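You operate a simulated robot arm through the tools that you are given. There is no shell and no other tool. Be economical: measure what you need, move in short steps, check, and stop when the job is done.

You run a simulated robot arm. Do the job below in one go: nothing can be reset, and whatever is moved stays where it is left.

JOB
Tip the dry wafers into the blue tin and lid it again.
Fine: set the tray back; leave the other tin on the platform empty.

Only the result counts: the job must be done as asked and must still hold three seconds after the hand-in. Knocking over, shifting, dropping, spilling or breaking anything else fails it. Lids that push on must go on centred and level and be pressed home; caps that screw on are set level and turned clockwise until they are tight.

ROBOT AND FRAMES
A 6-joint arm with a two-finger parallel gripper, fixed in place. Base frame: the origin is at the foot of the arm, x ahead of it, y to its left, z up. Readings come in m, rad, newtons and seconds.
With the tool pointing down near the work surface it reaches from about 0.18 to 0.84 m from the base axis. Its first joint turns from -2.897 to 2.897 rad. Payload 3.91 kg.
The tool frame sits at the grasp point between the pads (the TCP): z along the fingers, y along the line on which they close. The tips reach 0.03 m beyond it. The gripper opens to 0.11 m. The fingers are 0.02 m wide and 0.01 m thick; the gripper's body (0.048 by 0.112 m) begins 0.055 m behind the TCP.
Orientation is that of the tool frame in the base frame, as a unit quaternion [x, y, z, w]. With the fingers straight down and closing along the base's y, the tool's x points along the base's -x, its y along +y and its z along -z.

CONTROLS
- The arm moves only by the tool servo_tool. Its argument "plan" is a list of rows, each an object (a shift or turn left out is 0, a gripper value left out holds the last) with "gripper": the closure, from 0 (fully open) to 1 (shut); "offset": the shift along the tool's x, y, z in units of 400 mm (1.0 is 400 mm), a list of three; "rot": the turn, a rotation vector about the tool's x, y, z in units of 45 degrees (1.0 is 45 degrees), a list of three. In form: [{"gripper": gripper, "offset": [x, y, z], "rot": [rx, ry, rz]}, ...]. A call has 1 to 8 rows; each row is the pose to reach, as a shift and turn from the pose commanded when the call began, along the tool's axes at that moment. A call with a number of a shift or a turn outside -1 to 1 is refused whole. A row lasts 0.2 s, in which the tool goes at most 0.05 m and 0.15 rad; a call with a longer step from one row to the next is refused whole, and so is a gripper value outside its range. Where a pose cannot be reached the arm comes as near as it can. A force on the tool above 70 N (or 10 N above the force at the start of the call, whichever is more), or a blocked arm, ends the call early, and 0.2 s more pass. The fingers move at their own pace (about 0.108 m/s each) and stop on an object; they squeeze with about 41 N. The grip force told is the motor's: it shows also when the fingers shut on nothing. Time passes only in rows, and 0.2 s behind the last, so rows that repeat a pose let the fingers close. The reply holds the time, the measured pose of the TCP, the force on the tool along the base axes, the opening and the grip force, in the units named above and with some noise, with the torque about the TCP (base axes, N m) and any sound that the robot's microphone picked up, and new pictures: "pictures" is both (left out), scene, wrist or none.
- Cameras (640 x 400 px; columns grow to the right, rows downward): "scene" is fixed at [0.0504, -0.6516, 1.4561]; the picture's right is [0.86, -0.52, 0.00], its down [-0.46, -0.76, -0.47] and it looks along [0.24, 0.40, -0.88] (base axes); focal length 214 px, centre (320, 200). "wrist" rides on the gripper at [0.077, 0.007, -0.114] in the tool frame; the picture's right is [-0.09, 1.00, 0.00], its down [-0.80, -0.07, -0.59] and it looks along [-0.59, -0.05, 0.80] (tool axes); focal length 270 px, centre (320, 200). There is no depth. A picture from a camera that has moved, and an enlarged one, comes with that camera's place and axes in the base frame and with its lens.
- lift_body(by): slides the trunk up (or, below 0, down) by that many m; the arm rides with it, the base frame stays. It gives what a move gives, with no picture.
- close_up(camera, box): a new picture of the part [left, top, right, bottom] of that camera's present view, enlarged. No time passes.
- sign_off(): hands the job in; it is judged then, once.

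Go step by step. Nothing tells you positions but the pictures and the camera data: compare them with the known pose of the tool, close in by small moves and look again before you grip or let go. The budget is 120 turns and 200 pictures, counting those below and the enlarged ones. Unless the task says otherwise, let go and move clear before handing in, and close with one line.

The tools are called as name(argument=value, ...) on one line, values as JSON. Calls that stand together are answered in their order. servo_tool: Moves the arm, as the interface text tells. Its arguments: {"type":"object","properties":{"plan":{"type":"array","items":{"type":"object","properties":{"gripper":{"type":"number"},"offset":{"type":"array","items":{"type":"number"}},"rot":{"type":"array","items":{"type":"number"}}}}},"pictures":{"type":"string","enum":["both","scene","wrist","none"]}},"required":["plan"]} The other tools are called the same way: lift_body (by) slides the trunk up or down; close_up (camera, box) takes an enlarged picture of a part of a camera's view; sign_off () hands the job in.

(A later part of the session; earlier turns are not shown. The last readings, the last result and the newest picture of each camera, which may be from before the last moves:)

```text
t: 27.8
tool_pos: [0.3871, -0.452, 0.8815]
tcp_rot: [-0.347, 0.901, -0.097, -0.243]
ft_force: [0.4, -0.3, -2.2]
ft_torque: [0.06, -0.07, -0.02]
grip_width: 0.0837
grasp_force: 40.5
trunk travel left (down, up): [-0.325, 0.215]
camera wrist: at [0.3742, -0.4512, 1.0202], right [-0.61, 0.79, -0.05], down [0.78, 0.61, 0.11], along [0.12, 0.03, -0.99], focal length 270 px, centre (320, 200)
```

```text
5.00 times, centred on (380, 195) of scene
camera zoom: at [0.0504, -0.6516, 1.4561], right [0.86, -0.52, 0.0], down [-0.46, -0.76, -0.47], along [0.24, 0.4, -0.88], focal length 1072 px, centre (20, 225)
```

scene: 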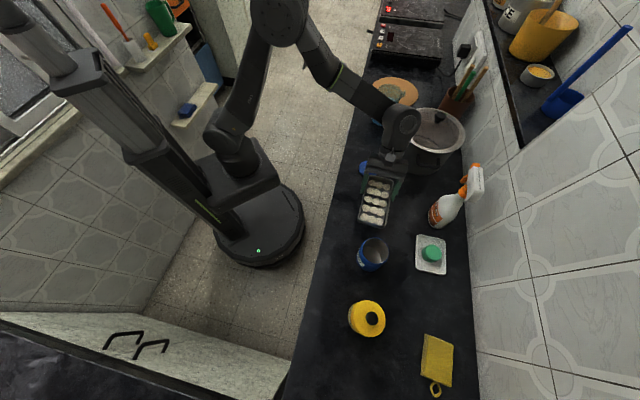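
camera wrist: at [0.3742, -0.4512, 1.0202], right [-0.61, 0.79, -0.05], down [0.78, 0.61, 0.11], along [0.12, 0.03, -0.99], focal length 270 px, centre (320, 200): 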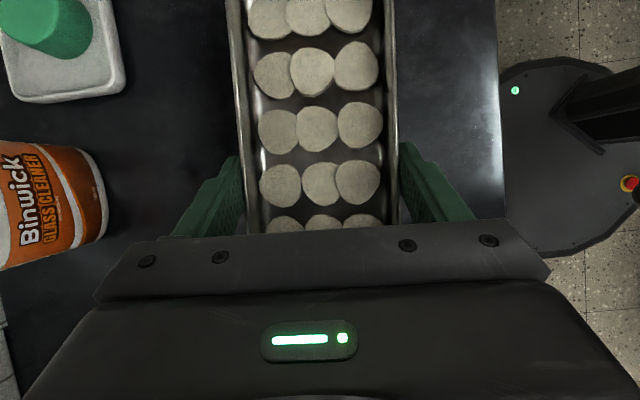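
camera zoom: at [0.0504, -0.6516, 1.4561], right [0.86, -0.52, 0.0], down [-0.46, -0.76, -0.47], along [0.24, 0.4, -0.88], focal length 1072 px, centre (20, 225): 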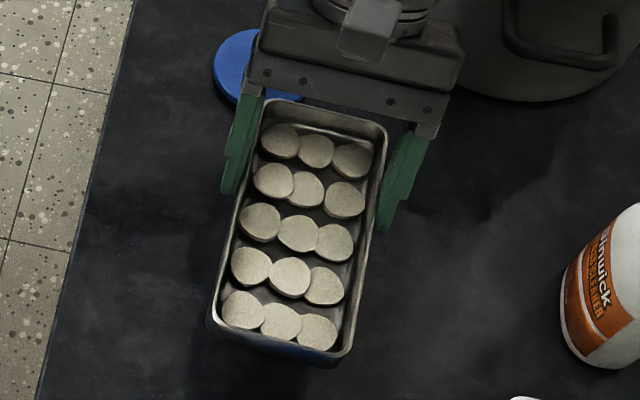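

The tray is firmly held and level. I'll raise it, turn it 30° and bring one of its corners over the tin's mouth, still level.

servo_tool(plan=[{"offset": [0.058, 0, -0.1]}, {"offset": [0.115, 0, -0.2]}, {"offset": [0.173, 0, -0.3]}, {"offset": [0.24, -0.072, -0.261], "rot": [-0.083, 0, 0.144]}, {"offset": [0.306, -0.144, -0.223], "rot": [-0.167, 0, 0.289]}, {"offset": [0.373, -0.215, -0.184], "rot": [-0.25, 0, 0.433]}, {"offset": [0.44, -0.287, -0.1455], "rot": [-0.333, 0, 0.577]}, {"offset": [0.44, -0.287, -0.1455], "rot": [-0.333, 0, 0.577]}])

close_up(camera="scene", box=[330, 170, 490, 290])

```text
t: 29.6
tool_pos: [0.3719, -0.6174, 1.0175]
tcp_rot: [-0.101, 0.96, -0.03, -0.258]
ft_force: [0.2, 0.4, -2.6]
ft_torque: [0.0, -0.07, -0.01]
grip_width: 0.0838
grasp_force: 41.3
trunk travel left (down, up): [-0.325, 0.215]
camera wrist: at [0.3602, -0.6126, 1.156], right [-0.13, 0.99, -0.05], down [0.98, 0.14, 0.11], along [0.12, -0.03, -0.99], focal length 270 px, centre (320, 200)
```

scene: 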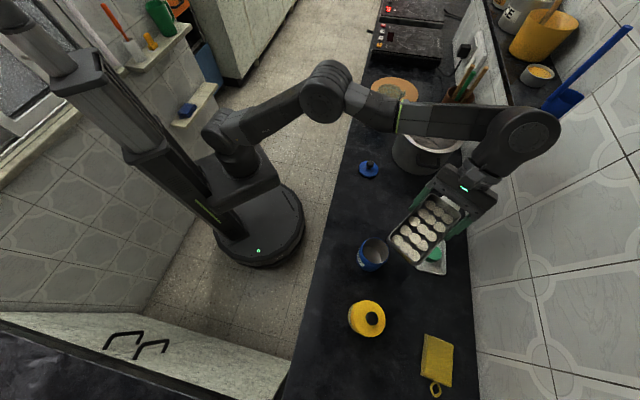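
wrist: 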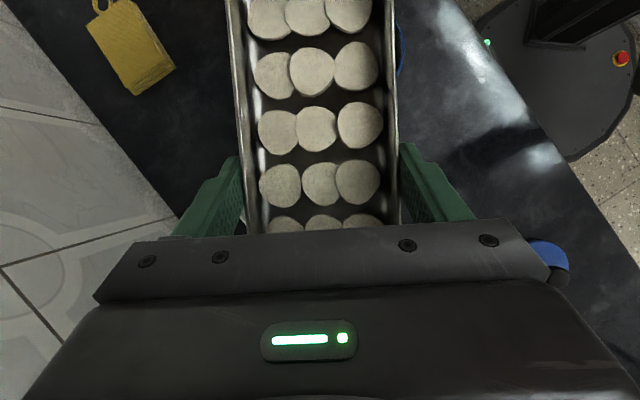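

```text
3.33 times, centred on (410, 230) of scene
camera zoom: at [0.0504, -0.6516, 1.4561], right [0.86, -0.52, 0.0], down [-0.46, -0.76, -0.47], along [0.24, 0.4, -0.88], focal length 715 px, centre (20, 100)
```

zoom: 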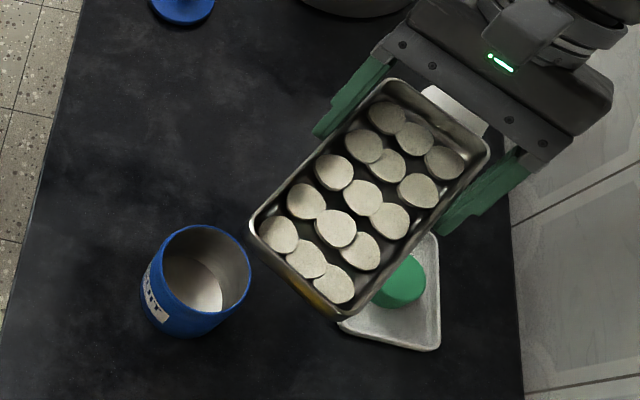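

The tray corner sits right above the tin. I'll start tilting about that corner, 20° first, and check the motion.

servo_tool(plan=[{"offset": [0.0005, 0.004, 0.02], "rot": [0.082, -0.113, 0.048]}, {"offset": [0.001, 0.008, 0.04], "rot": [0.165, -0.227, 0.095]}, {"offset": [0.0015, 0.0115, 0.06], "rot": [0.247, -0.34, 0.143]}, {"offset": [0.0015, 0.0115, 0.06], "rot": [0.247, -0.34, 0.143]}])

close_up(camera="scene", box=[330, 170, 490, 290])

```text
t: 30.6
tool_pos: [0.3599, -0.6166, 0.999]
tcp_rot: [-0.075, 0.983, -0.124, -0.113]
ft_force: [-0.5, -0.2, -1.5]
ft_torque: [0.06, -0.08, 0.01]
grip_width: 0.0838
grasp_force: 41.5
trunk travel left (down, up): [-0.325, 0.215]
camera wrist: at [0.3066, -0.5897, 1.1242], right [-0.09, 0.96, -0.25], down [0.91, 0.18, 0.38], along [0.41, -0.19, -0.89], focal length 270 px, centre (320, 200)
```

scene: 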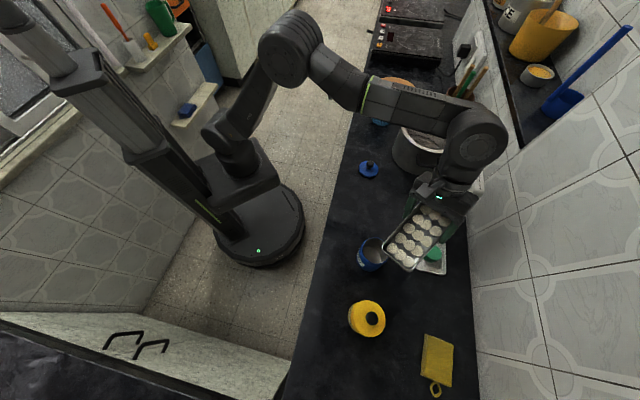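
wrist: 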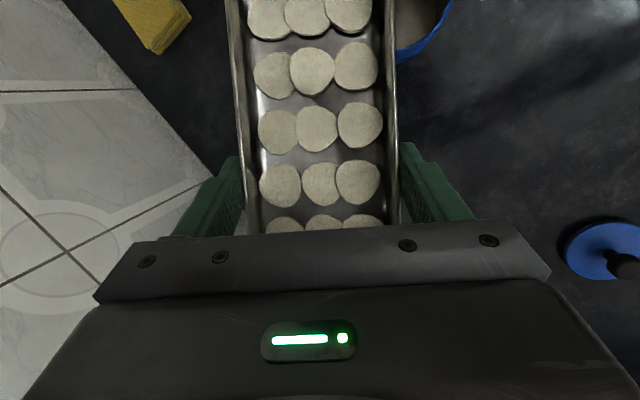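

```text
3.33 times, centred on (410, 230) of scene
camera zoom: at [0.0504, -0.6516, 1.4561], right [0.86, -0.52, 0.0], down [-0.46, -0.76, -0.47], along [0.24, 0.4, -0.88], focal length 715 px, centre (20, 100)
```

zoom: 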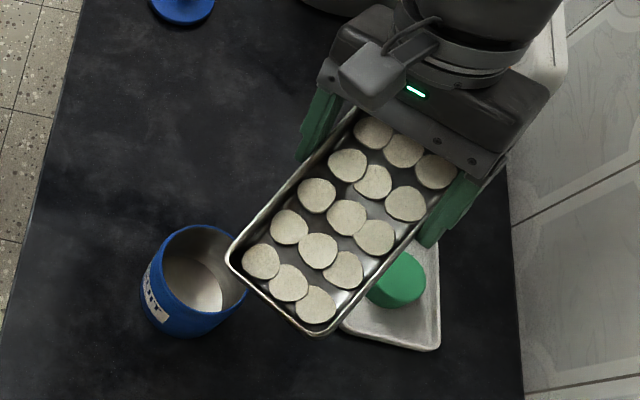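

The motion matches my geometry and the wafers haven't moved. I'll carry on to 45°, bringing the corner down towards the rim.

servo_tool(plan=[{"offset": [0.0115, 0.009, 0.002], "rot": [0.062, -0.085, 0.036]}, {"offset": [0.023, 0.018, 0.0037], "rot": [0.124, -0.17, 0.071]}, {"offset": [0.0345, 0.0274, 0.0055], "rot": [0.185, -0.255, 0.107]}, {"offset": [0.046, 0.0366, 0.0074], "rot": [0.247, -0.34, 0.143]}, {"offset": [0.0575, 0.0457, 0.0092], "rot": [0.309, -0.4256, 0.1786]}, {"offset": [0.0575, 0.0457, 0.0092], "rot": [0.309, -0.4256, 0.1786]}])

close_up(camera="scene", box=[330, 190, 450, 290])

```text
t: 32.0
tool_pos: [0.3322, -0.6011, 0.9985]
tcp_rot: [-0.039, 0.969, -0.236, 0.069]
ft_force: [0.1, 0.1, -1.3]
ft_torque: [0.03, -0.01, 0.0]
grip_width: 0.0841
grasp_force: 40.8
trunk travel left (down, up): [-0.325, 0.215]
camera wrist: at [0.2377, -0.5529, 1.0871], right [0.04, 0.89, -0.45], down [0.7, 0.29, 0.65], along [0.71, -0.34, -0.61], focal length 270 px, centre (320, 200)
```

scene: 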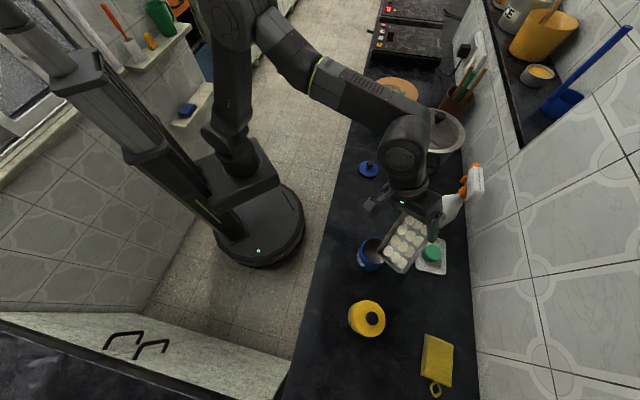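
wrist: 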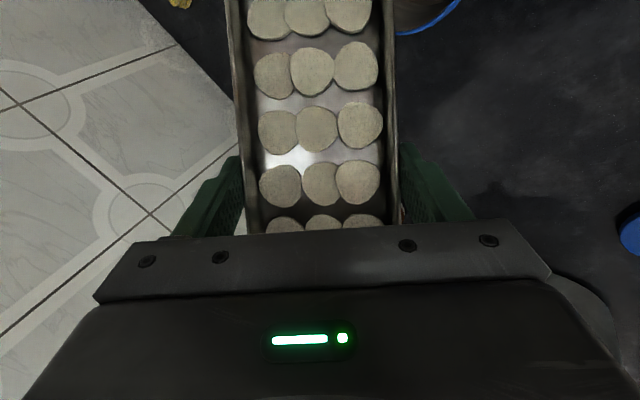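

```text
4.00 times, centred on (390, 240) of scene
camera zoom: at [0.0504, -0.6516, 1.4561], right [0.86, -0.52, 0.0], down [-0.46, -0.76, -0.47], along [0.24, 0.4, -0.88], focal length 858 px, centre (40, 40)
```

zoom: 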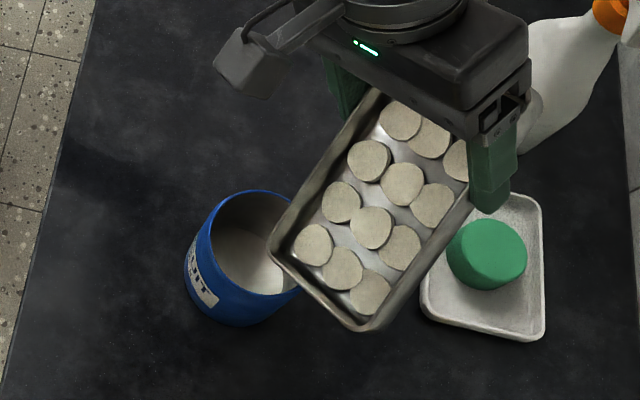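

The wafers still stick at 45° and the corner is over the mouth. I'll continue gently to 75°, keeping the corner just above the rim.

servo_tool(plan=[{"offset": [0.0146, 0.0063, -0.0104], "rot": [0.062, -0.085, 0.036]}, {"offset": [0.0292, 0.0125, -0.0207], "rot": [0.124, -0.17, 0.071]}, {"offset": [0.0438, 0.0188, -0.0311], "rot": [0.185, -0.255, 0.107]}, {"offset": [0.0438, 0.0188, -0.0311], "rot": [0.185, -0.255, 0.107]}])

close_up(camera="scene", box=[330, 190, 450, 290])

```text
t: 33.0
tool_pos: [0.3119, -0.5901, 1.0029]
tcp_rot: [-0.017, 0.938, -0.296, 0.178]
ft_force: [1.1, 1.4, -0.9]
ft_torque: [0.09, 0.0, -0.02]
grip_width: 0.0837
grasp_force: 41.4
trunk travel left (down, up): [-0.325, 0.215]
camera wrist: at [0.2003, -0.5329, 1.0622], right [0.16, 0.83, -0.53], down [0.54, 0.38, 0.75], along [0.83, -0.4, -0.39], focal length 270 px, centre (320, 200)
```

scene: 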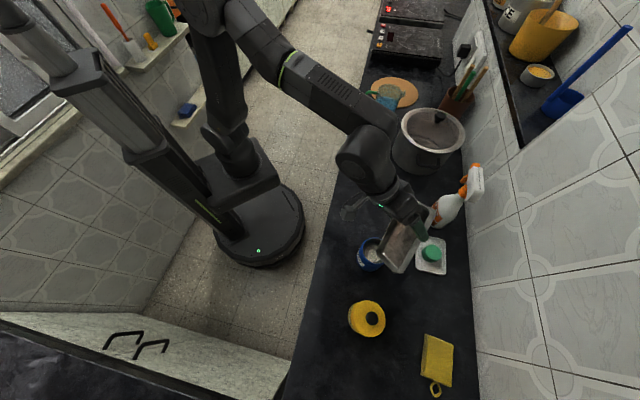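
wrist: 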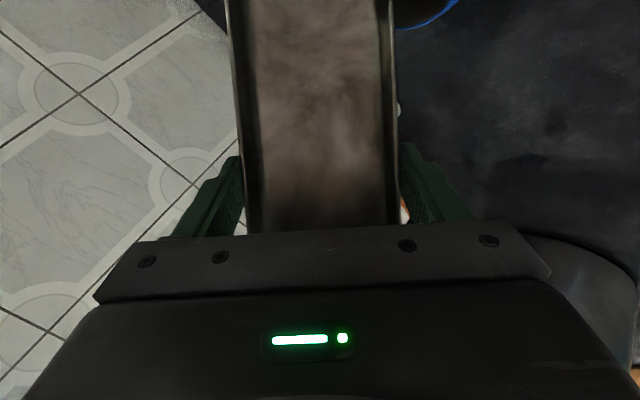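

```text
4.00 times, centred on (390, 240) of scene
camera zoom: at [0.0504, -0.6516, 1.4561], right [0.86, -0.52, 0.0], down [-0.46, -0.76, -0.47], along [0.24, 0.4, -0.88], focal length 858 px, centre (40, 40)
```

zoom: 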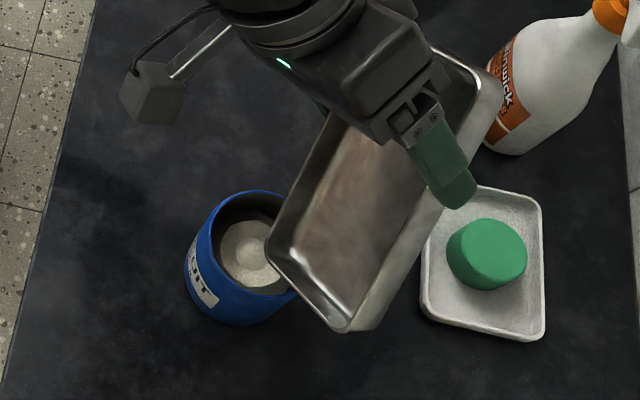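

The wafers are in the blue tin and the tray is empty. I'll lift clear, and look for anything left behind before levelling the tray.

servo_tool(plan=[{"offset": [-0.0325, -0.0557, -0.0765]}, {"offset": [-0.065, -0.111, -0.153]}, {"offset": [-0.065, -0.111, -0.153]}], pictures="scene")

close_up(camera="scene", box=[330, 180, 450, 290])

```text
t: 33.8
tool_pos: [0.3136, -0.5894, 1.0826]
tcp_rot: [-0.017, 0.938, -0.296, 0.178]
ft_force: [0.8, -0.2, -2.2]
ft_torque: [0.06, 0.0, 0.0]
grip_width: 0.0837
grasp_force: 41.1
trunk travel left (down, up): [-0.325, 0.215]
```

scene: 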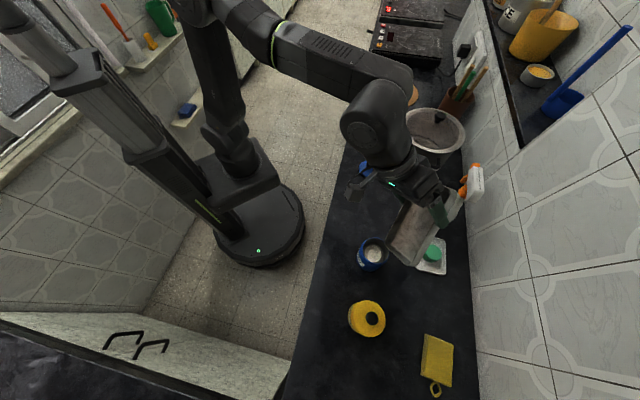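

```text
3.64 times, centred on (390, 235) of scene
camera zoom: at [0.0504, -0.6516, 1.4561], right [0.86, -0.52, 0.0], down [-0.46, -0.76, -0.47], along [0.24, 0.4, -0.88], focal length 780 px, centre (66, 73)
```

zoom: 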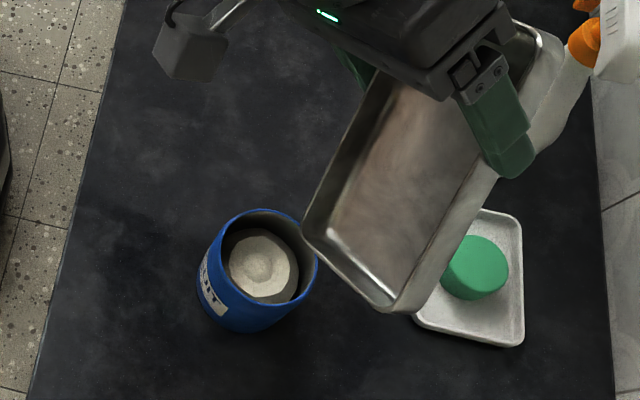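

The tin holds the wafers and nothing spilled. Now I'll level the tray in the air.

servo_tool(plan=[{"rot": [-0.1026, 0.1411, -0.0592]}, {"rot": [-0.2052, 0.2823, -0.1185]}, {"rot": [-0.3077, 0.4234, -0.1777]}, {"rot": [-0.4103, 0.5646, -0.2369]}, {"rot": [-0.5129, 0.7057, -0.2961]}, {"rot": [-0.6155, 0.8469, -0.3554]}, {"rot": [-0.7181, 0.988, -0.4146]}, {"rot": [-0.7181, 0.988, -0.4146]}])

```text
t: 35.6
tool_pos: [0.3127, -0.5909, 1.0827]
tcp_rot: [-0.1, 0.964, -0.04, -0.245]
ft_force: [0.3, -0.4, -2.3]
ft_torque: [0.01, -0.04, -0.01]
grip_width: 0.0838
grasp_force: 41.5
trunk travel left (down, up): [-0.325, 0.215]
camera wrist: at [0.2987, -0.5838, 1.2211], right [-0.13, 0.99, -0.07], down [0.98, 0.14, 0.14], along [0.15, -0.05, -0.99], focal length 270 px, centre (320, 200)
```

scene: 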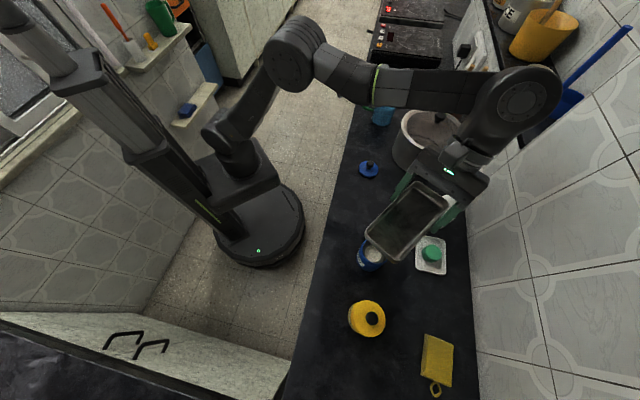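
wrist: 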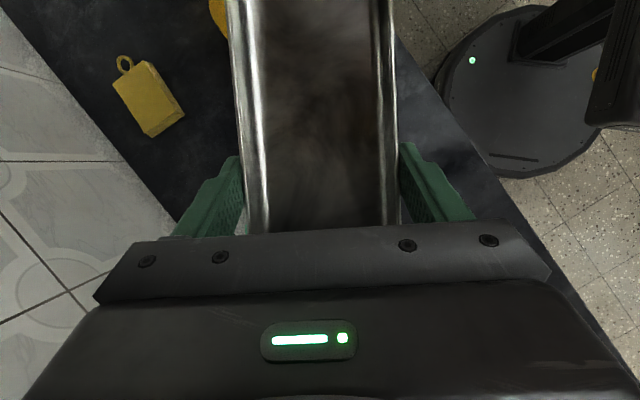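

The tray is nearly level. I'll carry it back above its spot with its original heading.

servo_tool(plan=[{"offset": [-0.0627, 0.0627, 0.0094], "rot": [0.061, 0.0046, -0.1184]}, {"offset": [-0.1253, 0.1254, 0.0188], "rot": [0.1218, 0.0092, -0.2368]}, {"offset": [-0.188, 0.1881, 0.0282], "rot": [0.1826, 0.0137, -0.3552]}, {"offset": [-0.2506, 0.2508, 0.0376], "rot": [0.2435, 0.0183, -0.4736]}, {"offset": [-0.3133, 0.3135, 0.047], "rot": [0.3044, 0.0229, -0.592]}, {"offset": [-0.3133, 0.3135, 0.047], "rot": [0.3044, 0.0229, -0.592]}])

```text
t: 37.0
tool_pos: [0.3834, -0.4496, 1.0004]
tcp_rot: [-0.346, 0.901, -0.097, -0.241]
ft_force: [0.0, 0.7, -0.9]
ft_torque: [0.05, -0.02, 0.0]
grip_width: 0.0834
grasp_force: 40.9
trunk travel left (down, up): [-0.325, 0.215]
camera wrist: at [0.3705, -0.4503, 1.1384], right [-0.61, 0.79, -0.05], down [0.78, 0.61, 0.11], along [0.12, 0.03, -0.99], focal length 270 px, centre (320, 200)
```

scene: 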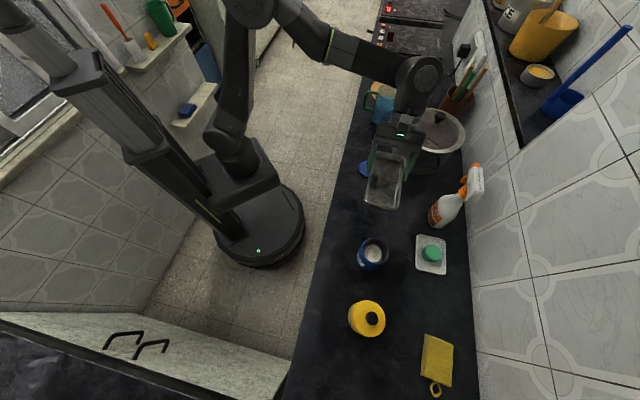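
wrist: 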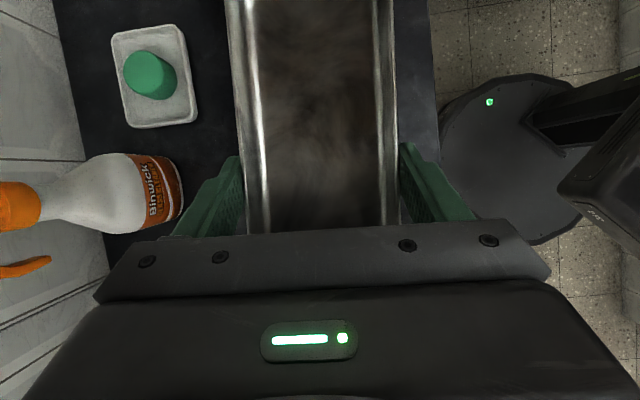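

Heading restored. I'll lower straight down to just above the counter.

servo_tool(plan=[{"offset": [-0.055, 0, 0.095]}, {"offset": [-0.11, 0, 0.19]}, {"offset": [-0.165, 0, 0.286]}, {"offset": [-0.195, 0, 0.338]}, {"offset": [-0.195, 0, 0.338]}], pictures="none")

servo_tool(plan=[{"offset": [-0.0031, 0, 0.0054]}, {"offset": [-0.0044, 0, 0.0076]}, {"offset": [-0.0044, 0, 0.0076]}])

close_up(camera="scene", box=[340, 155, 420, 235])

```text
t: 38.2
tool_pos: [0.3856, -0.4505, 0.8444]
tcp_rot: [-0.345, 0.902, -0.097, -0.242]
ft_force: [0.7, 0.8, -2.9]
ft_torque: [0.04, -0.03, -0.02]
grip_width: 0.0839
grasp_force: 41.3
trunk travel left (down, up): [-0.325, 0.215]
```

```text
t: 39.0
tool_pos: [0.3869, -0.4512, 0.8428]
tcp_rot: [-0.346, 0.901, -0.097, -0.242]
ft_force: [0.3, 0.8, -2.2]
ft_torque: [0.07, -0.06, 0.01]
grip_width: 0.0836
grasp_force: 40.9
trunk travel left (down, up): [-0.325, 0.215]
camera wrist: at [0.3741, -0.451, 0.9804], right [-0.61, 0.79, -0.05], down [0.78, 0.61, 0.11], along [0.12, 0.03, -0.99], focal length 270 px, centre (320, 200)
```

scene: 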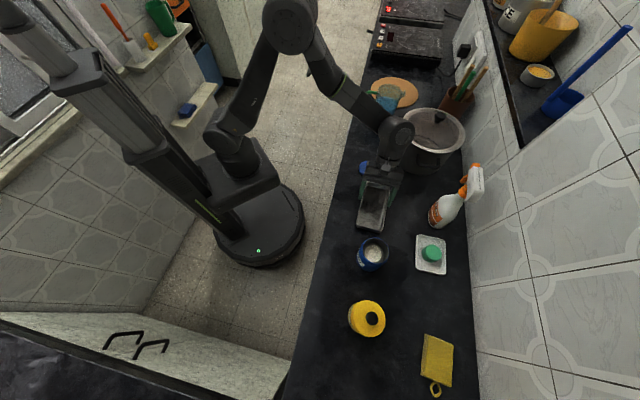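
wrist: 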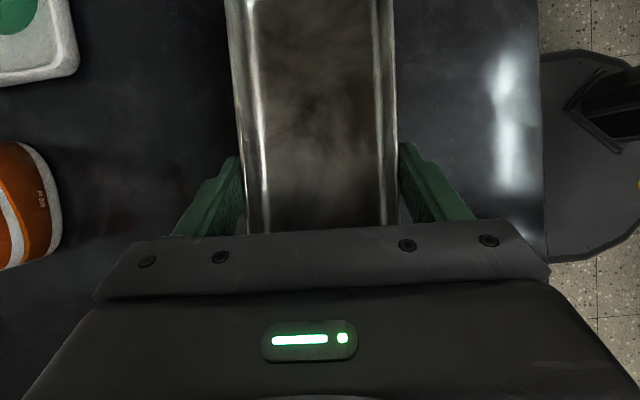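

```text
5.00 times, centred on (380, 195) of scene
camera zoom: at [0.0504, -0.6516, 1.4561], right [0.86, -0.52, 0.0], down [-0.46, -0.76, -0.47], along [0.24, 0.4, -0.88], focal length 1072 px, centre (20, 225)
```

zoom: 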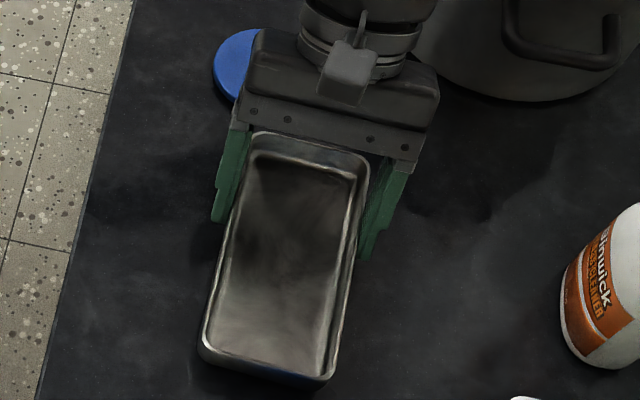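

servo_tool(plan=[{"offset": [-0.005, 0.0075, 0.0087]}, {"offset": [-0.01, 0.0075, 0.0173]}, {"offset": [-0.01, 0.0075, 0.0173]}], pictures="none")

servo_tool(plan=[{"offset": [-0.0025, 0, 0.0043]}, {"offset": [-0.0025, 0, 0.0043]}], pictures="none")

```text
t: 39.8
tool_pos: [0.3857, -0.4476, 0.8349]
tcp_rot: [-0.345, 0.902, -0.097, -0.242]
ft_force: [0.3, 0.1, -2.2]
ft_torque: [0.05, -0.07, 0.01]
grip_width: 0.0836
grasp_force: 40.5
trunk travel left (down, up): [-0.325, 0.215]
```

```text
t: 40.4
tool_pos: [0.3847, -0.448, 0.8332]
tcp_rot: [-0.345, 0.902, -0.096, -0.242]
ft_force: [0.0, -0.5, -1.7]
ft_torque: [0.08, -0.05, 0.02]
grip_width: 0.0837
grasp_force: 41.5
trunk travel left (down, up): [-0.325, 0.215]
```

servo_tool(plan=[{"offset": [-0.0019, 0, 0.0032]}, {"offset": [-0.0019, 0, 0.0032]}], pictures="none")

servo_tool(plan=[{"offset": [-0.0013, 0, 0.0022]}, {"offset": [-0.0013, 0, 0.0022]}], pictures="none")

```text
t: 41.0
tool_pos: [0.3848, -0.4484, 0.8324]
tcp_rot: [-0.346, 0.901, -0.097, -0.242]
ft_force: [1.2, -0.1, 0.7]
ft_torque: [-0.04, 0.13, -0.01]
grip_width: 0.0837
grasp_force: 40.8
trunk travel left (down, up): [-0.325, 0.215]
```

```text
t: 41.6
tool_pos: [0.385, -0.4478, 0.8307]
tcp_rot: [-0.345, 0.902, -0.098, -0.242]
ft_force: [1.7, -1.0, 12.8]
ft_torque: [0.45, 0.31, -0.14]
grip_width: 0.0837
grasp_force: 41.0
trunk travel left (down, up): [-0.325, 0.215]
```

The tray touches down at z ≈ 0.831. I'll release it and back up along the vertical.

servo_tool(plan=[{"gripper": 0.12}, {"gripper": 0}, {"gripper": 0}, {"offset": [0.02, 0, -0.035], "gripper": 0}, {"offset": [0.07, 0, -0.121]}, {"offset": [0.12, 0, -0.208]}, {"offset": [0.17, 0, -0.294]}, {"offset": [0.22, 0, -0.381]}])

close_up(camera="scene", box=[330, 155, 450, 275])

```text
t: 43.4
tool_pos: [0.3825, -0.4459, 1.0054]
tcp_rot: [-0.346, 0.902, -0.097, -0.241]
ft_force: [-0.3, 0.3, 0.4]
ft_torque: [0.0, 0.0, -0.01]
grip_width: 0.1099
grasp_force: 0.0
trunk travel left (down, up): [-0.325, 0.215]
camera wrist: at [0.3702, -0.4474, 1.1444], right [-0.61, 0.79, -0.05], down [0.78, 0.61, 0.11], along [0.12, 0.03, -0.99], focal length 270 px, centre (320, 200)
```

scene: 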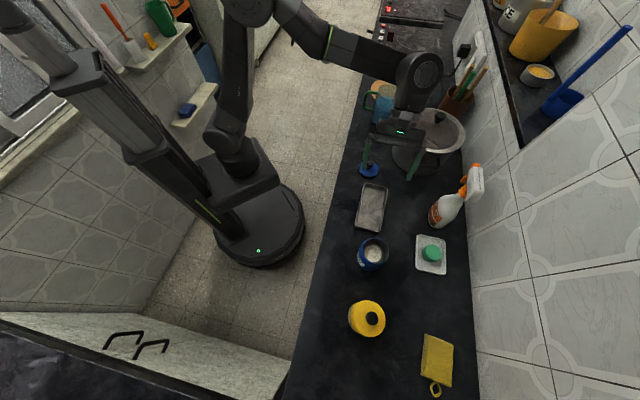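
wrist: 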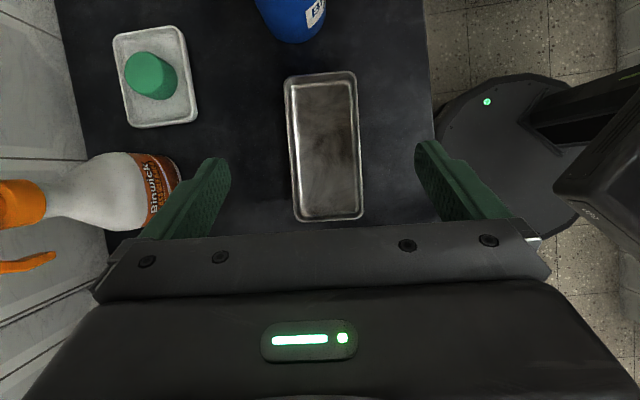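

```text
3.33 times, centred on (390, 215) of scene
camera zoom: at [0.0504, -0.6516, 1.4561], right [0.86, -0.52, 0.0], down [-0.46, -0.76, -0.47], along [0.24, 0.4, -0.88], focal length 715 px, centre (87, 150)
```

zoom: 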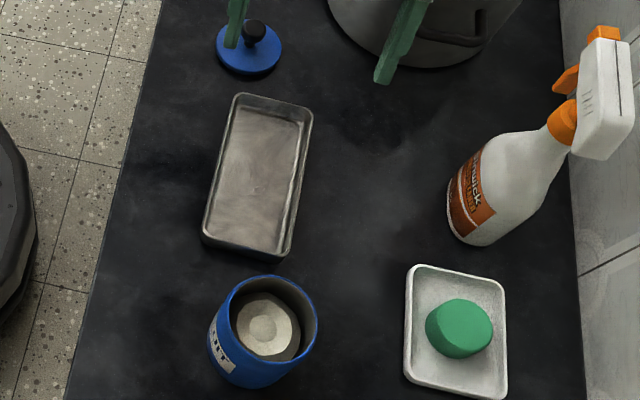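

The tray is back, the wafers are in the tin and the lid is where I left it. I'll straighten the tool and return above the lid.

servo_tool(plan=[{"offset": [-0.039, 0.0126, -0.0202], "rot": [-0.0365, -0.0907, 0.1301]}, {"offset": [-0.0779, 0.0251, -0.0404], "rot": [-0.073, -0.1814, 0.2603]}, {"offset": [-0.1168, 0.0377, -0.0606], "rot": [-0.1095, -0.2721, 0.3904]}, {"offset": [-0.1557, 0.0503, -0.0809], "rot": [-0.146, -0.3629, 0.5206]}, {"offset": [-0.1946, 0.0629, -0.1011], "rot": [-0.1825, -0.4536, 0.6507]}, {"offset": [-0.2336, 0.0754, -0.1213], "rot": [-0.219, -0.5443, 0.7809]}, {"offset": [-0.2725, 0.088, -0.1415], "rot": [-0.2555, -0.635, 0.911]}, {"offset": [-0.2725, 0.088, -0.1415], "rot": [-0.2555, -0.635, 0.911]}])

close_up(camera="wrist", box=[240, 30, 400, 150])

```text
t: 45.2
tool_pos: [0.4524, -0.3383, 0.9996]
tcp_rot: [0.001, 1.0, 0.0, 0.0]
ft_force: [0.7, 0.7, -0.4]
ft_torque: [0.01, 0.0, 0.0]
grip_width: 0.1101
grasp_force: 0.1
trunk travel left (down, up): [-0.325, 0.215]
camera wrist: at [0.3743, -0.3317, 1.1151], right [0.09, 1.0, 0.0], down [0.8, -0.07, 0.59], along [0.59, -0.05, -0.8], focal length 270 px, centre (320, 200)
```

scene: 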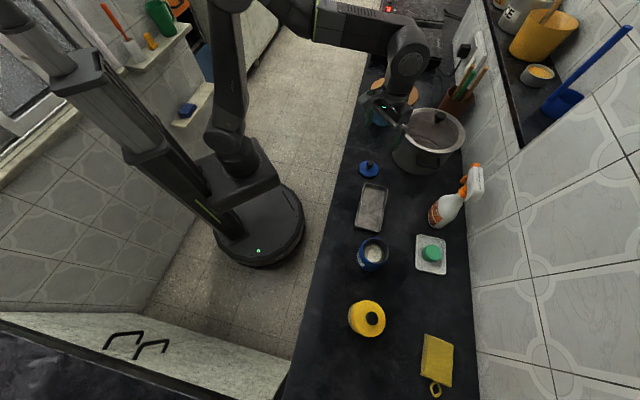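
wrist: 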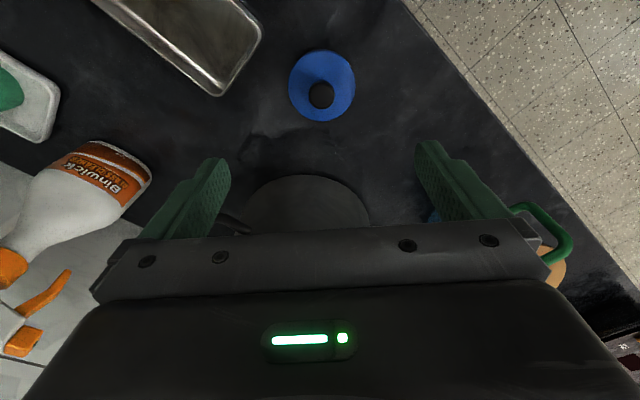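

```text
3.33 times, centred on (320, 90) of wrist
camera zoom: at [0.3743, -0.3317, 1.1151], right [0.09, 1.0, 0.0], down [0.8, -0.07, 0.59], along [0.59, -0.05, -0.8], focal length 901 px, centre (320, 567)
```

zoom: 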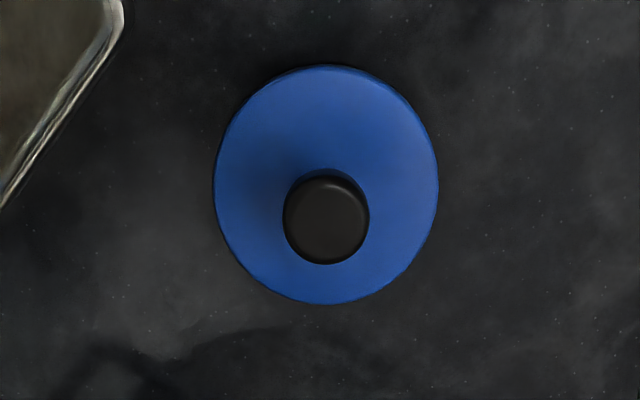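

The lid hasn't moved. I'll come down and grip the knob as before.

servo_tool(plan=[{"offset": [0.0055, 0.001, 0.11], "gripper": 0.4}, {"offset": [0.0055, 0.001, 0.22]}, {"offset": [0.0055, 0.001, 0.33]}, {"offset": [0.0055, 0.001, 0.385]}, {"offset": [0.0055, 0.001, 0.385]}, {"offset": [0.0055, 0.001, 0.385], "gripper": 1}, {"offset": [0.0055, 0.001, 0.385]}, {"offset": [0.0055, 0.001, 0.385]}], pictures="wrist")

```text
t: 47.0
tool_pos: [0.449, -0.3393, 0.8441]
tcp_rot: [0.001, 1.0, 0.0, -0.001]
ft_force: [-0.1, 0.5, 0.4]
ft_torque: [0.01, 0.01, -0.03]
grip_width: 0.024
grasp_force: 41.1
trunk travel left (down, up): [-0.325, 0.215]
camera wrist: at [0.3708, -0.3325, 0.9601], right [0.09, 1.0, 0.0], down [0.8, -0.07, 0.59], along [0.59, -0.05, -0.81], focal length 270 px, centre (320, 200)
```

wrist: 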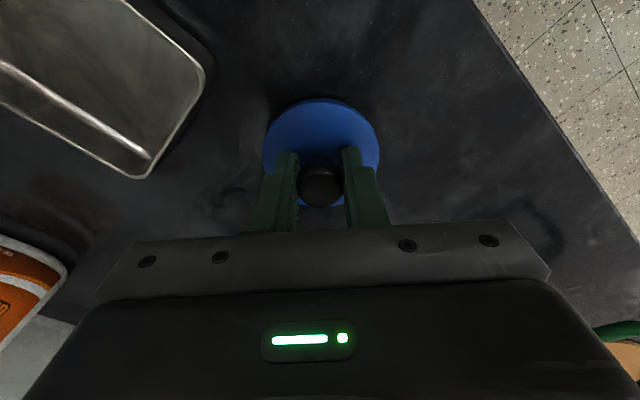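

servo_tool(plan=[{"offset": [0, 0, -0.1]}, {"offset": [0, 0, -0.2]}, {"offset": [0, 0, -0.3]}, {"offset": [0, 0, -0.4]}, {"offset": [0, 0, -0.45]}, {"offset": [0.07, -0.093, -0.45]}, {"offset": [0.14, -0.186, -0.45]}, {"offset": [0.21, -0.279, -0.45]}], pictures="none")

servo_tool(plan=[{"offset": [0.07, -0.093, 0]}, {"offset": [0.14, -0.186, 0]}, {"offset": [0.21, -0.279, 0]}, {"offset": [0.285, -0.3785, 0]}, {"offset": [0.285, -0.3785, 0]}])

close_up(camera="scene", box=[325, 190, 445, 290])

close_up(camera="wrist", box=[220, 20, 420, 240])

```text
t: 48.8
tool_pos: [0.3641, -0.4528, 1.0254]
tcp_rot: [0.0, 1.0, -0.001, -0.002]
ft_force: [-0.2, -0.4, 0.2]
ft_torque: [-0.03, -0.02, 0.03]
grip_width: 0.0236
grasp_force: 41.3
trunk travel left (down, up): [-0.325, 0.215]
```

```text
t: 50.0
tool_pos: [0.2535, -0.6024, 1.0275]
tcp_rot: [0.0, 1.0, 0.0, -0.001]
ft_force: [0.4, -0.5, 0.5]
ft_torque: [0.01, 0.01, 0.0]
grip_width: 0.024
grasp_force: 41.0
trunk travel left (down, up): [-0.325, 0.215]
camera wrist: at [0.176, -0.5966, 1.1425], right [0.09, 1.0, 0.0], down [0.8, -0.07, 0.59], along [0.59, -0.05, -0.8], focal length 270 px, centre (320, 200)
```

scene: 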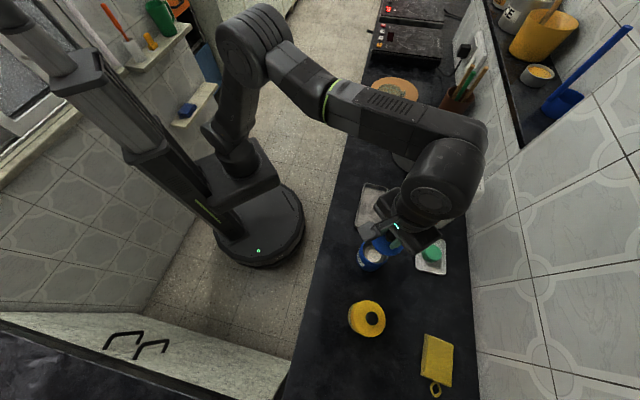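
wrist: 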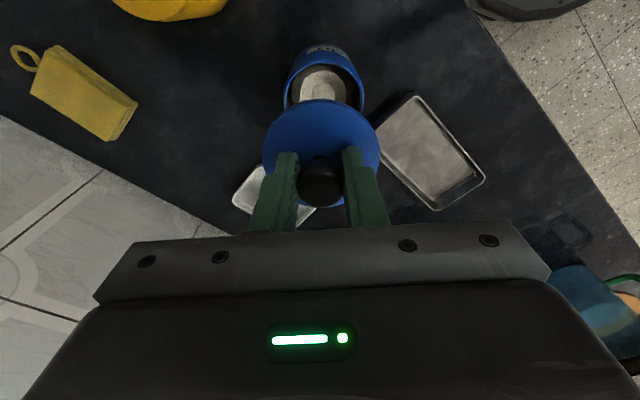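

```text
4.00 times, centred on (385, 240) of scene
camera zoom: at [0.0504, -0.6516, 1.4561], right [0.86, -0.52, 0.0], down [-0.46, -0.76, -0.47], along [0.24, 0.4, -0.88], focal length 858 px, centre (60, 40)
```

zoom: 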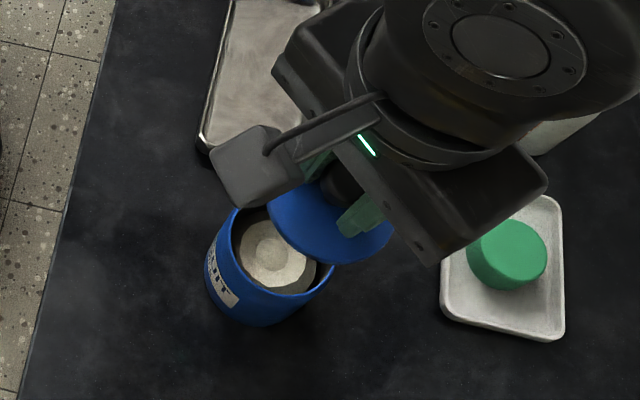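

```text
1.82 times, centred on (320, 130) of wrist
camera zoom: at [0.176, -0.5966, 1.1425], right [0.09, 1.0, 0.0], down [0.8, -0.07, 0.59], along [0.59, -0.05, -0.8], focal length 491 px, centre (320, 327)
```

zoom: 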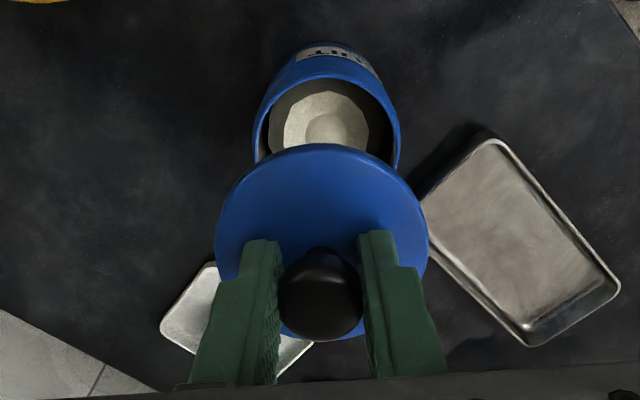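

The lid is over the tin and the tin hasn't moved. I'll lower to just above the rim and check centring.

servo_tool(plan=[{"offset": [0.0025, 0.002, 0.08]}, {"offset": [0.0025, 0.002, 0.15]}, {"offset": [0.0025, 0.002, 0.18]}, {"offset": [0.0025, 0.002, 0.18]}], pictures="wrist")

close_up(camera="wrist", box=[240, 50, 400, 220])

close_up(camera="scene", box=[335, 210, 415, 280])

```text
t: 51.0
tool_pos: [0.2507, -0.5998, 0.9567]
tcp_rot: [0.001, 1.0, 0.001, -0.001]
ft_force: [0.5, 0.6, -0.9]
ft_torque: [0.03, 0.04, 0.01]
grip_width: 0.0242
grasp_force: 41.0
trunk travel left (down, up): [-0.325, 0.215]
camera wrist: at [0.1735, -0.594, 1.0713], right [0.09, 1.0, 0.0], down [0.8, -0.07, 0.59], along [0.59, -0.05, -0.8], focal length 270 px, centre (320, 200)
```

wrist: 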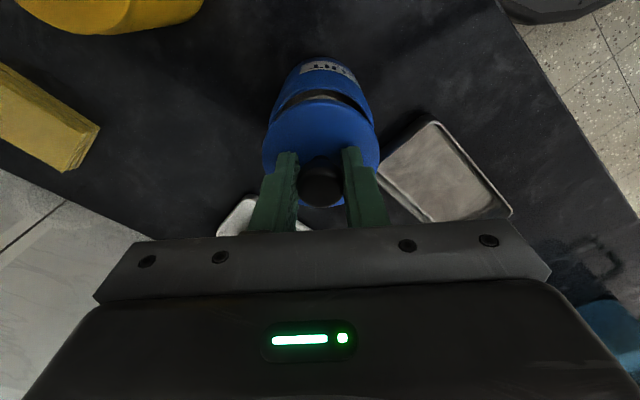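

```text
2.35 times, centred on (320, 135) of wrist
camera zoom: at [0.1735, -0.594, 1.0713], right [0.09, 1.0, 0.0], down [0.8, -0.07, 0.59], along [0.59, -0.05, -0.8], focal length 636 px, centre (320, 353)
```

zoom: 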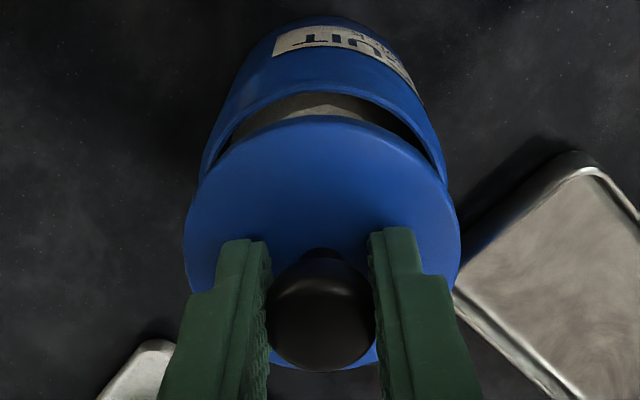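

```text
5.71 times, centred on (375, 245) of scene
camera zoom: at [0.0504, -0.6516, 1.4561], right [0.86, -0.52, 0.0], down [-0.46, -0.76, -0.47], along [0.24, 0.4, -0.88], focal length 1226 px, centre (6, -57)
```

zoom: 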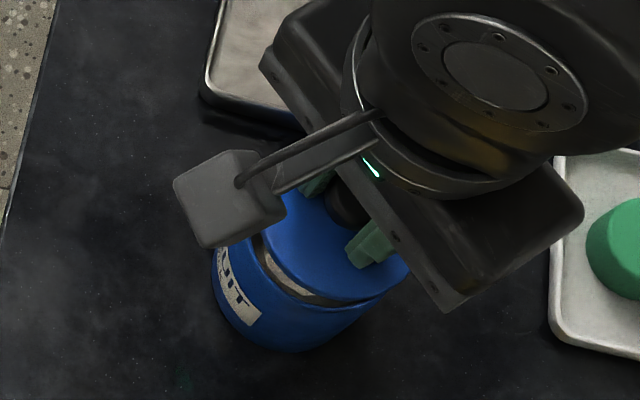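

The lid is centred and level over the mouth. I'll lower until it engages.

servo_tool(plan=[{"offset": [-0.001, 0, 0.015]}, {"offset": [-0.001, 0, 0.025]}, {"offset": [-0.001, 0, 0.025]}], pictures="none")

servo_tool(plan=[{"offset": [0, 0, 0.006]}, {"offset": [0, 0, 0.01]}, {"offset": [0, 0, 0.01]}], pictures="none")

```text
t: 51.8
tool_pos: [0.2519, -0.5998, 0.9452]
tcp_rot: [0.0, 1.0, 0.0, -0.001]
ft_force: [0.9, -0.2, -0.1]
ft_torque: [-0.02, 0.03, 0.02]
grip_width: 0.0239
grasp_force: 40.8
trunk travel left (down, up): [-0.325, 0.215]
```

```text
t: 52.6
tool_pos: [0.2518, -0.6001, 0.9399]
tcp_rot: [0.001, 1.0, 0.0, -0.001]
ft_force: [-0.2, 0.0, 1.0]
ft_torque: [-0.02, -0.01, -0.01]
grip_width: 0.024
grasp_force: 41.3
trunk travel left (down, up): [-0.325, 0.215]
```

servo_tool(plan=[{"offset": [0, 0, 0.005]}, {"offset": [0, 0, 0.01]}, {"offset": [0, 0, 0.01]}], pictures="none")

close_up(camera="wrist", box=[240, 50, 400, 220])

```text
t: 53.4
tool_pos: [0.2513, -0.6, 0.9392]
tcp_rot: [0.0, 1.0, -0.002, 0.0]
ft_force: [2.5, -1.9, 21.2]
ft_torque: [-0.16, -0.72, -0.01]
grip_width: 0.0238
grasp_force: 41.0
trunk travel left (down, up): [-0.325, 0.215]
```

```text
2.35 times, centred on (320, 135) of wrist
camera zoom: at [0.1733, -0.5927, 1.0551], right [0.09, 1.0, -0.01], down [0.8, -0.07, 0.6], along [0.59, -0.06, -0.8], focal length 636 px, centre (320, 353)
```

zoom: 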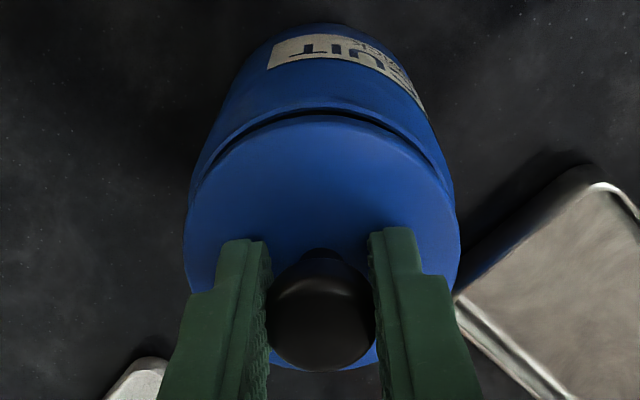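

The lid touches the rim at 0.940, about 5 mm above seated. I'll press further.

servo_tool(plan=[{"offset": [0, 0, 0.004]}, {"offset": [0, 0, 0.008]}, {"offset": [0, 0, 0.008]}], pictures="none")

```text
t: 54.2
tool_pos: [0.2502, -0.5988, 0.9384]
tcp_rot: [0.001, 1.0, -0.002, 0.0]
ft_force: [-0.6, -4.6, 36.0]
ft_torque: [-0.16, -1.02, -0.14]
grip_width: 0.0239
grasp_force: 41.3
trunk travel left (down, up): [-0.325, 0.215]
```

servo_tool(plan=[{"offset": [0, 0, 0.005]}, {"offset": [0, 0, 0.01]}, {"offset": [0, 0, 0.01]}], pictures="none")

close_up(camera="scene", box=[340, 220, 410, 275])

close_up(camera="wrist", box=[250, 50, 390, 150])

```text
t: 55.0
tool_pos: [0.2495, -0.5986, 0.9377]
tcp_rot: [0.001, 1.0, -0.005, 0.001]
ft_force: [-4.7, -2.8, 52.9]
ft_torque: [0.2, -0.26, 0.07]
grip_width: 0.0238
grasp_force: 40.9
trunk travel left (down, up): [-0.325, 0.215]
```

```text
7.27 times, centred on (375, 248) of scene
camera zoom: at [0.0504, -0.6516, 1.4561], right [0.86, -0.52, 0.0], down [-0.46, -0.76, -0.47], along [0.24, 0.4, -0.88], focal length 1560 px, centre (-80, -146)
```

zoom: 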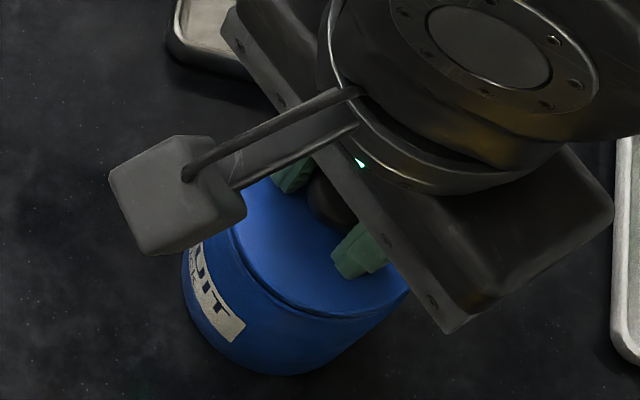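

```text
4.00 times, centred on (320, 100) of wrist
camera zoom: at [0.1714, -0.5906, 1.0518], right [0.09, 1.0, -0.01], down [0.8, -0.06, 0.6], along [0.59, -0.06, -0.8], focal length 1081 px, centre (320, 600)
```

zoom: 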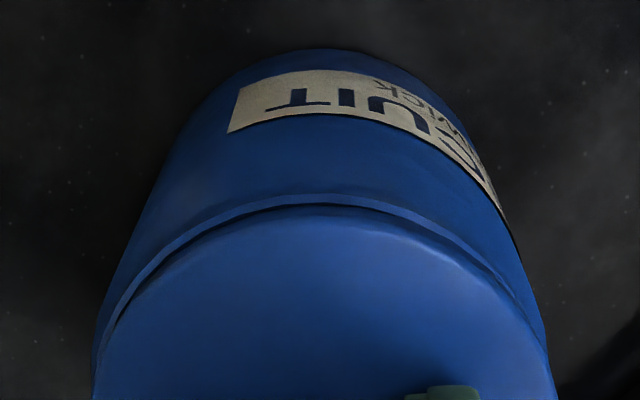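

The load is now even around the rim (53 N, small torque). I'll press a bit more, up to the stop force.

servo_tool(plan=[{"offset": [0, 0, 0.004]}, {"offset": [0, 0, 0.008]}, {"offset": [0, 0, 0.012]}, {"offset": [0, 0, 0.012]}], pictures="wrist")

```text
t: 56.0
tool_pos: [0.2501, -0.5976, 0.9369]
tcp_rot: [0.0, 1.0, -0.01, 0.003]
ft_force: [1.4, -4.2, 69.1]
ft_torque: [0.35, -0.59, 0.07]
grip_width: 0.0239
grasp_force: 40.3
trunk travel left (down, up): [-0.325, 0.215]
camera wrist: at [0.1708, -0.5893, 1.0512], right [0.09, 1.0, -0.02], down [0.8, -0.06, 0.6], along [0.6, -0.07, -0.8], focal length 270 px, centre (320, 200)
```

wrist: 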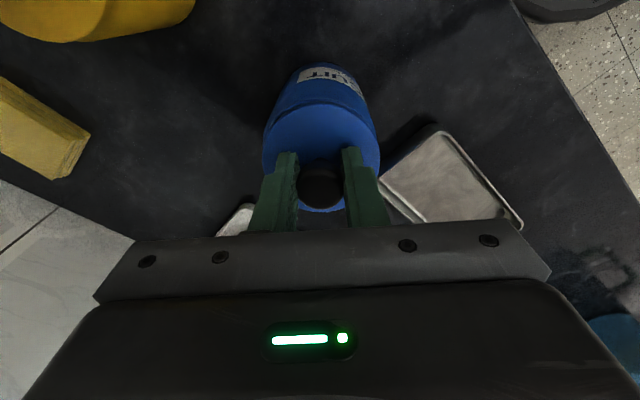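

No click yet, and the tool is starting to lean. I'll back off the pressure, check centring and look again.

servo_tool(plan=[{"offset": [0, 0, -0.025]}, {"offset": [0, 0, -0.05]}, {"offset": [0, 0, -0.05]}], pictures="none")

servo_tool(plan=[{"offset": [0, 0, 0]}], pictures="none")

servo_tool(plan=[{"offset": [0, 0, 0]}], pictures="none")

close_up(camera="wrist", box=[250, 50, 390, 220])

```text
t: 56.8
tool_pos: [0.2516, -0.5999, 0.9432]
tcp_rot: [0.0, 1.0, 0.001, -0.002]
ft_force: [0.3, 0.6, 0.2]
ft_torque: [0.0, -0.01, 0.01]
grip_width: 0.0237
grasp_force: 40.8
trunk travel left (down, up): [-0.325, 0.215]
```

```text
t: 57.2
tool_pos: [0.2509, -0.5987, 0.9456]
tcp_rot: [0.001, 1.0, 0.0, -0.001]
ft_force: [-0.5, -0.2, -1.0]
ft_torque: [0.04, 0.01, 0.06]
grip_width: 0.0239
grasp_force: 41.3
trunk travel left (down, up): [-0.325, 0.215]
```

```text
t: 57.6
tool_pos: [0.2497, -0.5995, 0.9449]
tcp_rot: [0.0, 1.0, -0.001, -0.001]
ft_force: [-0.8, 0.8, -0.6]
ft_torque: [0.02, 0.02, -0.03]
grip_width: 0.0239
grasp_force: 41.2
trunk travel left (down, up): [-0.325, 0.215]
```

```text
2.35 times, centred on (320, 135) of wrist
camera zoom: at [0.1729, -0.5928, 1.061], right [0.09, 1.0, 0.0], down [0.8, -0.07, 0.59], along [0.59, -0.05, -0.81], focal length 636 px, centre (320, 353)
```

zoom: 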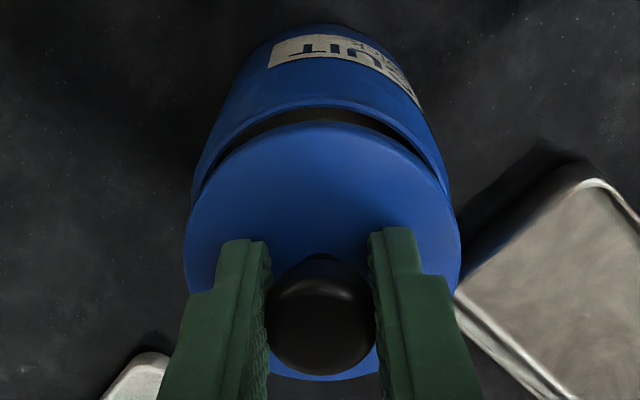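

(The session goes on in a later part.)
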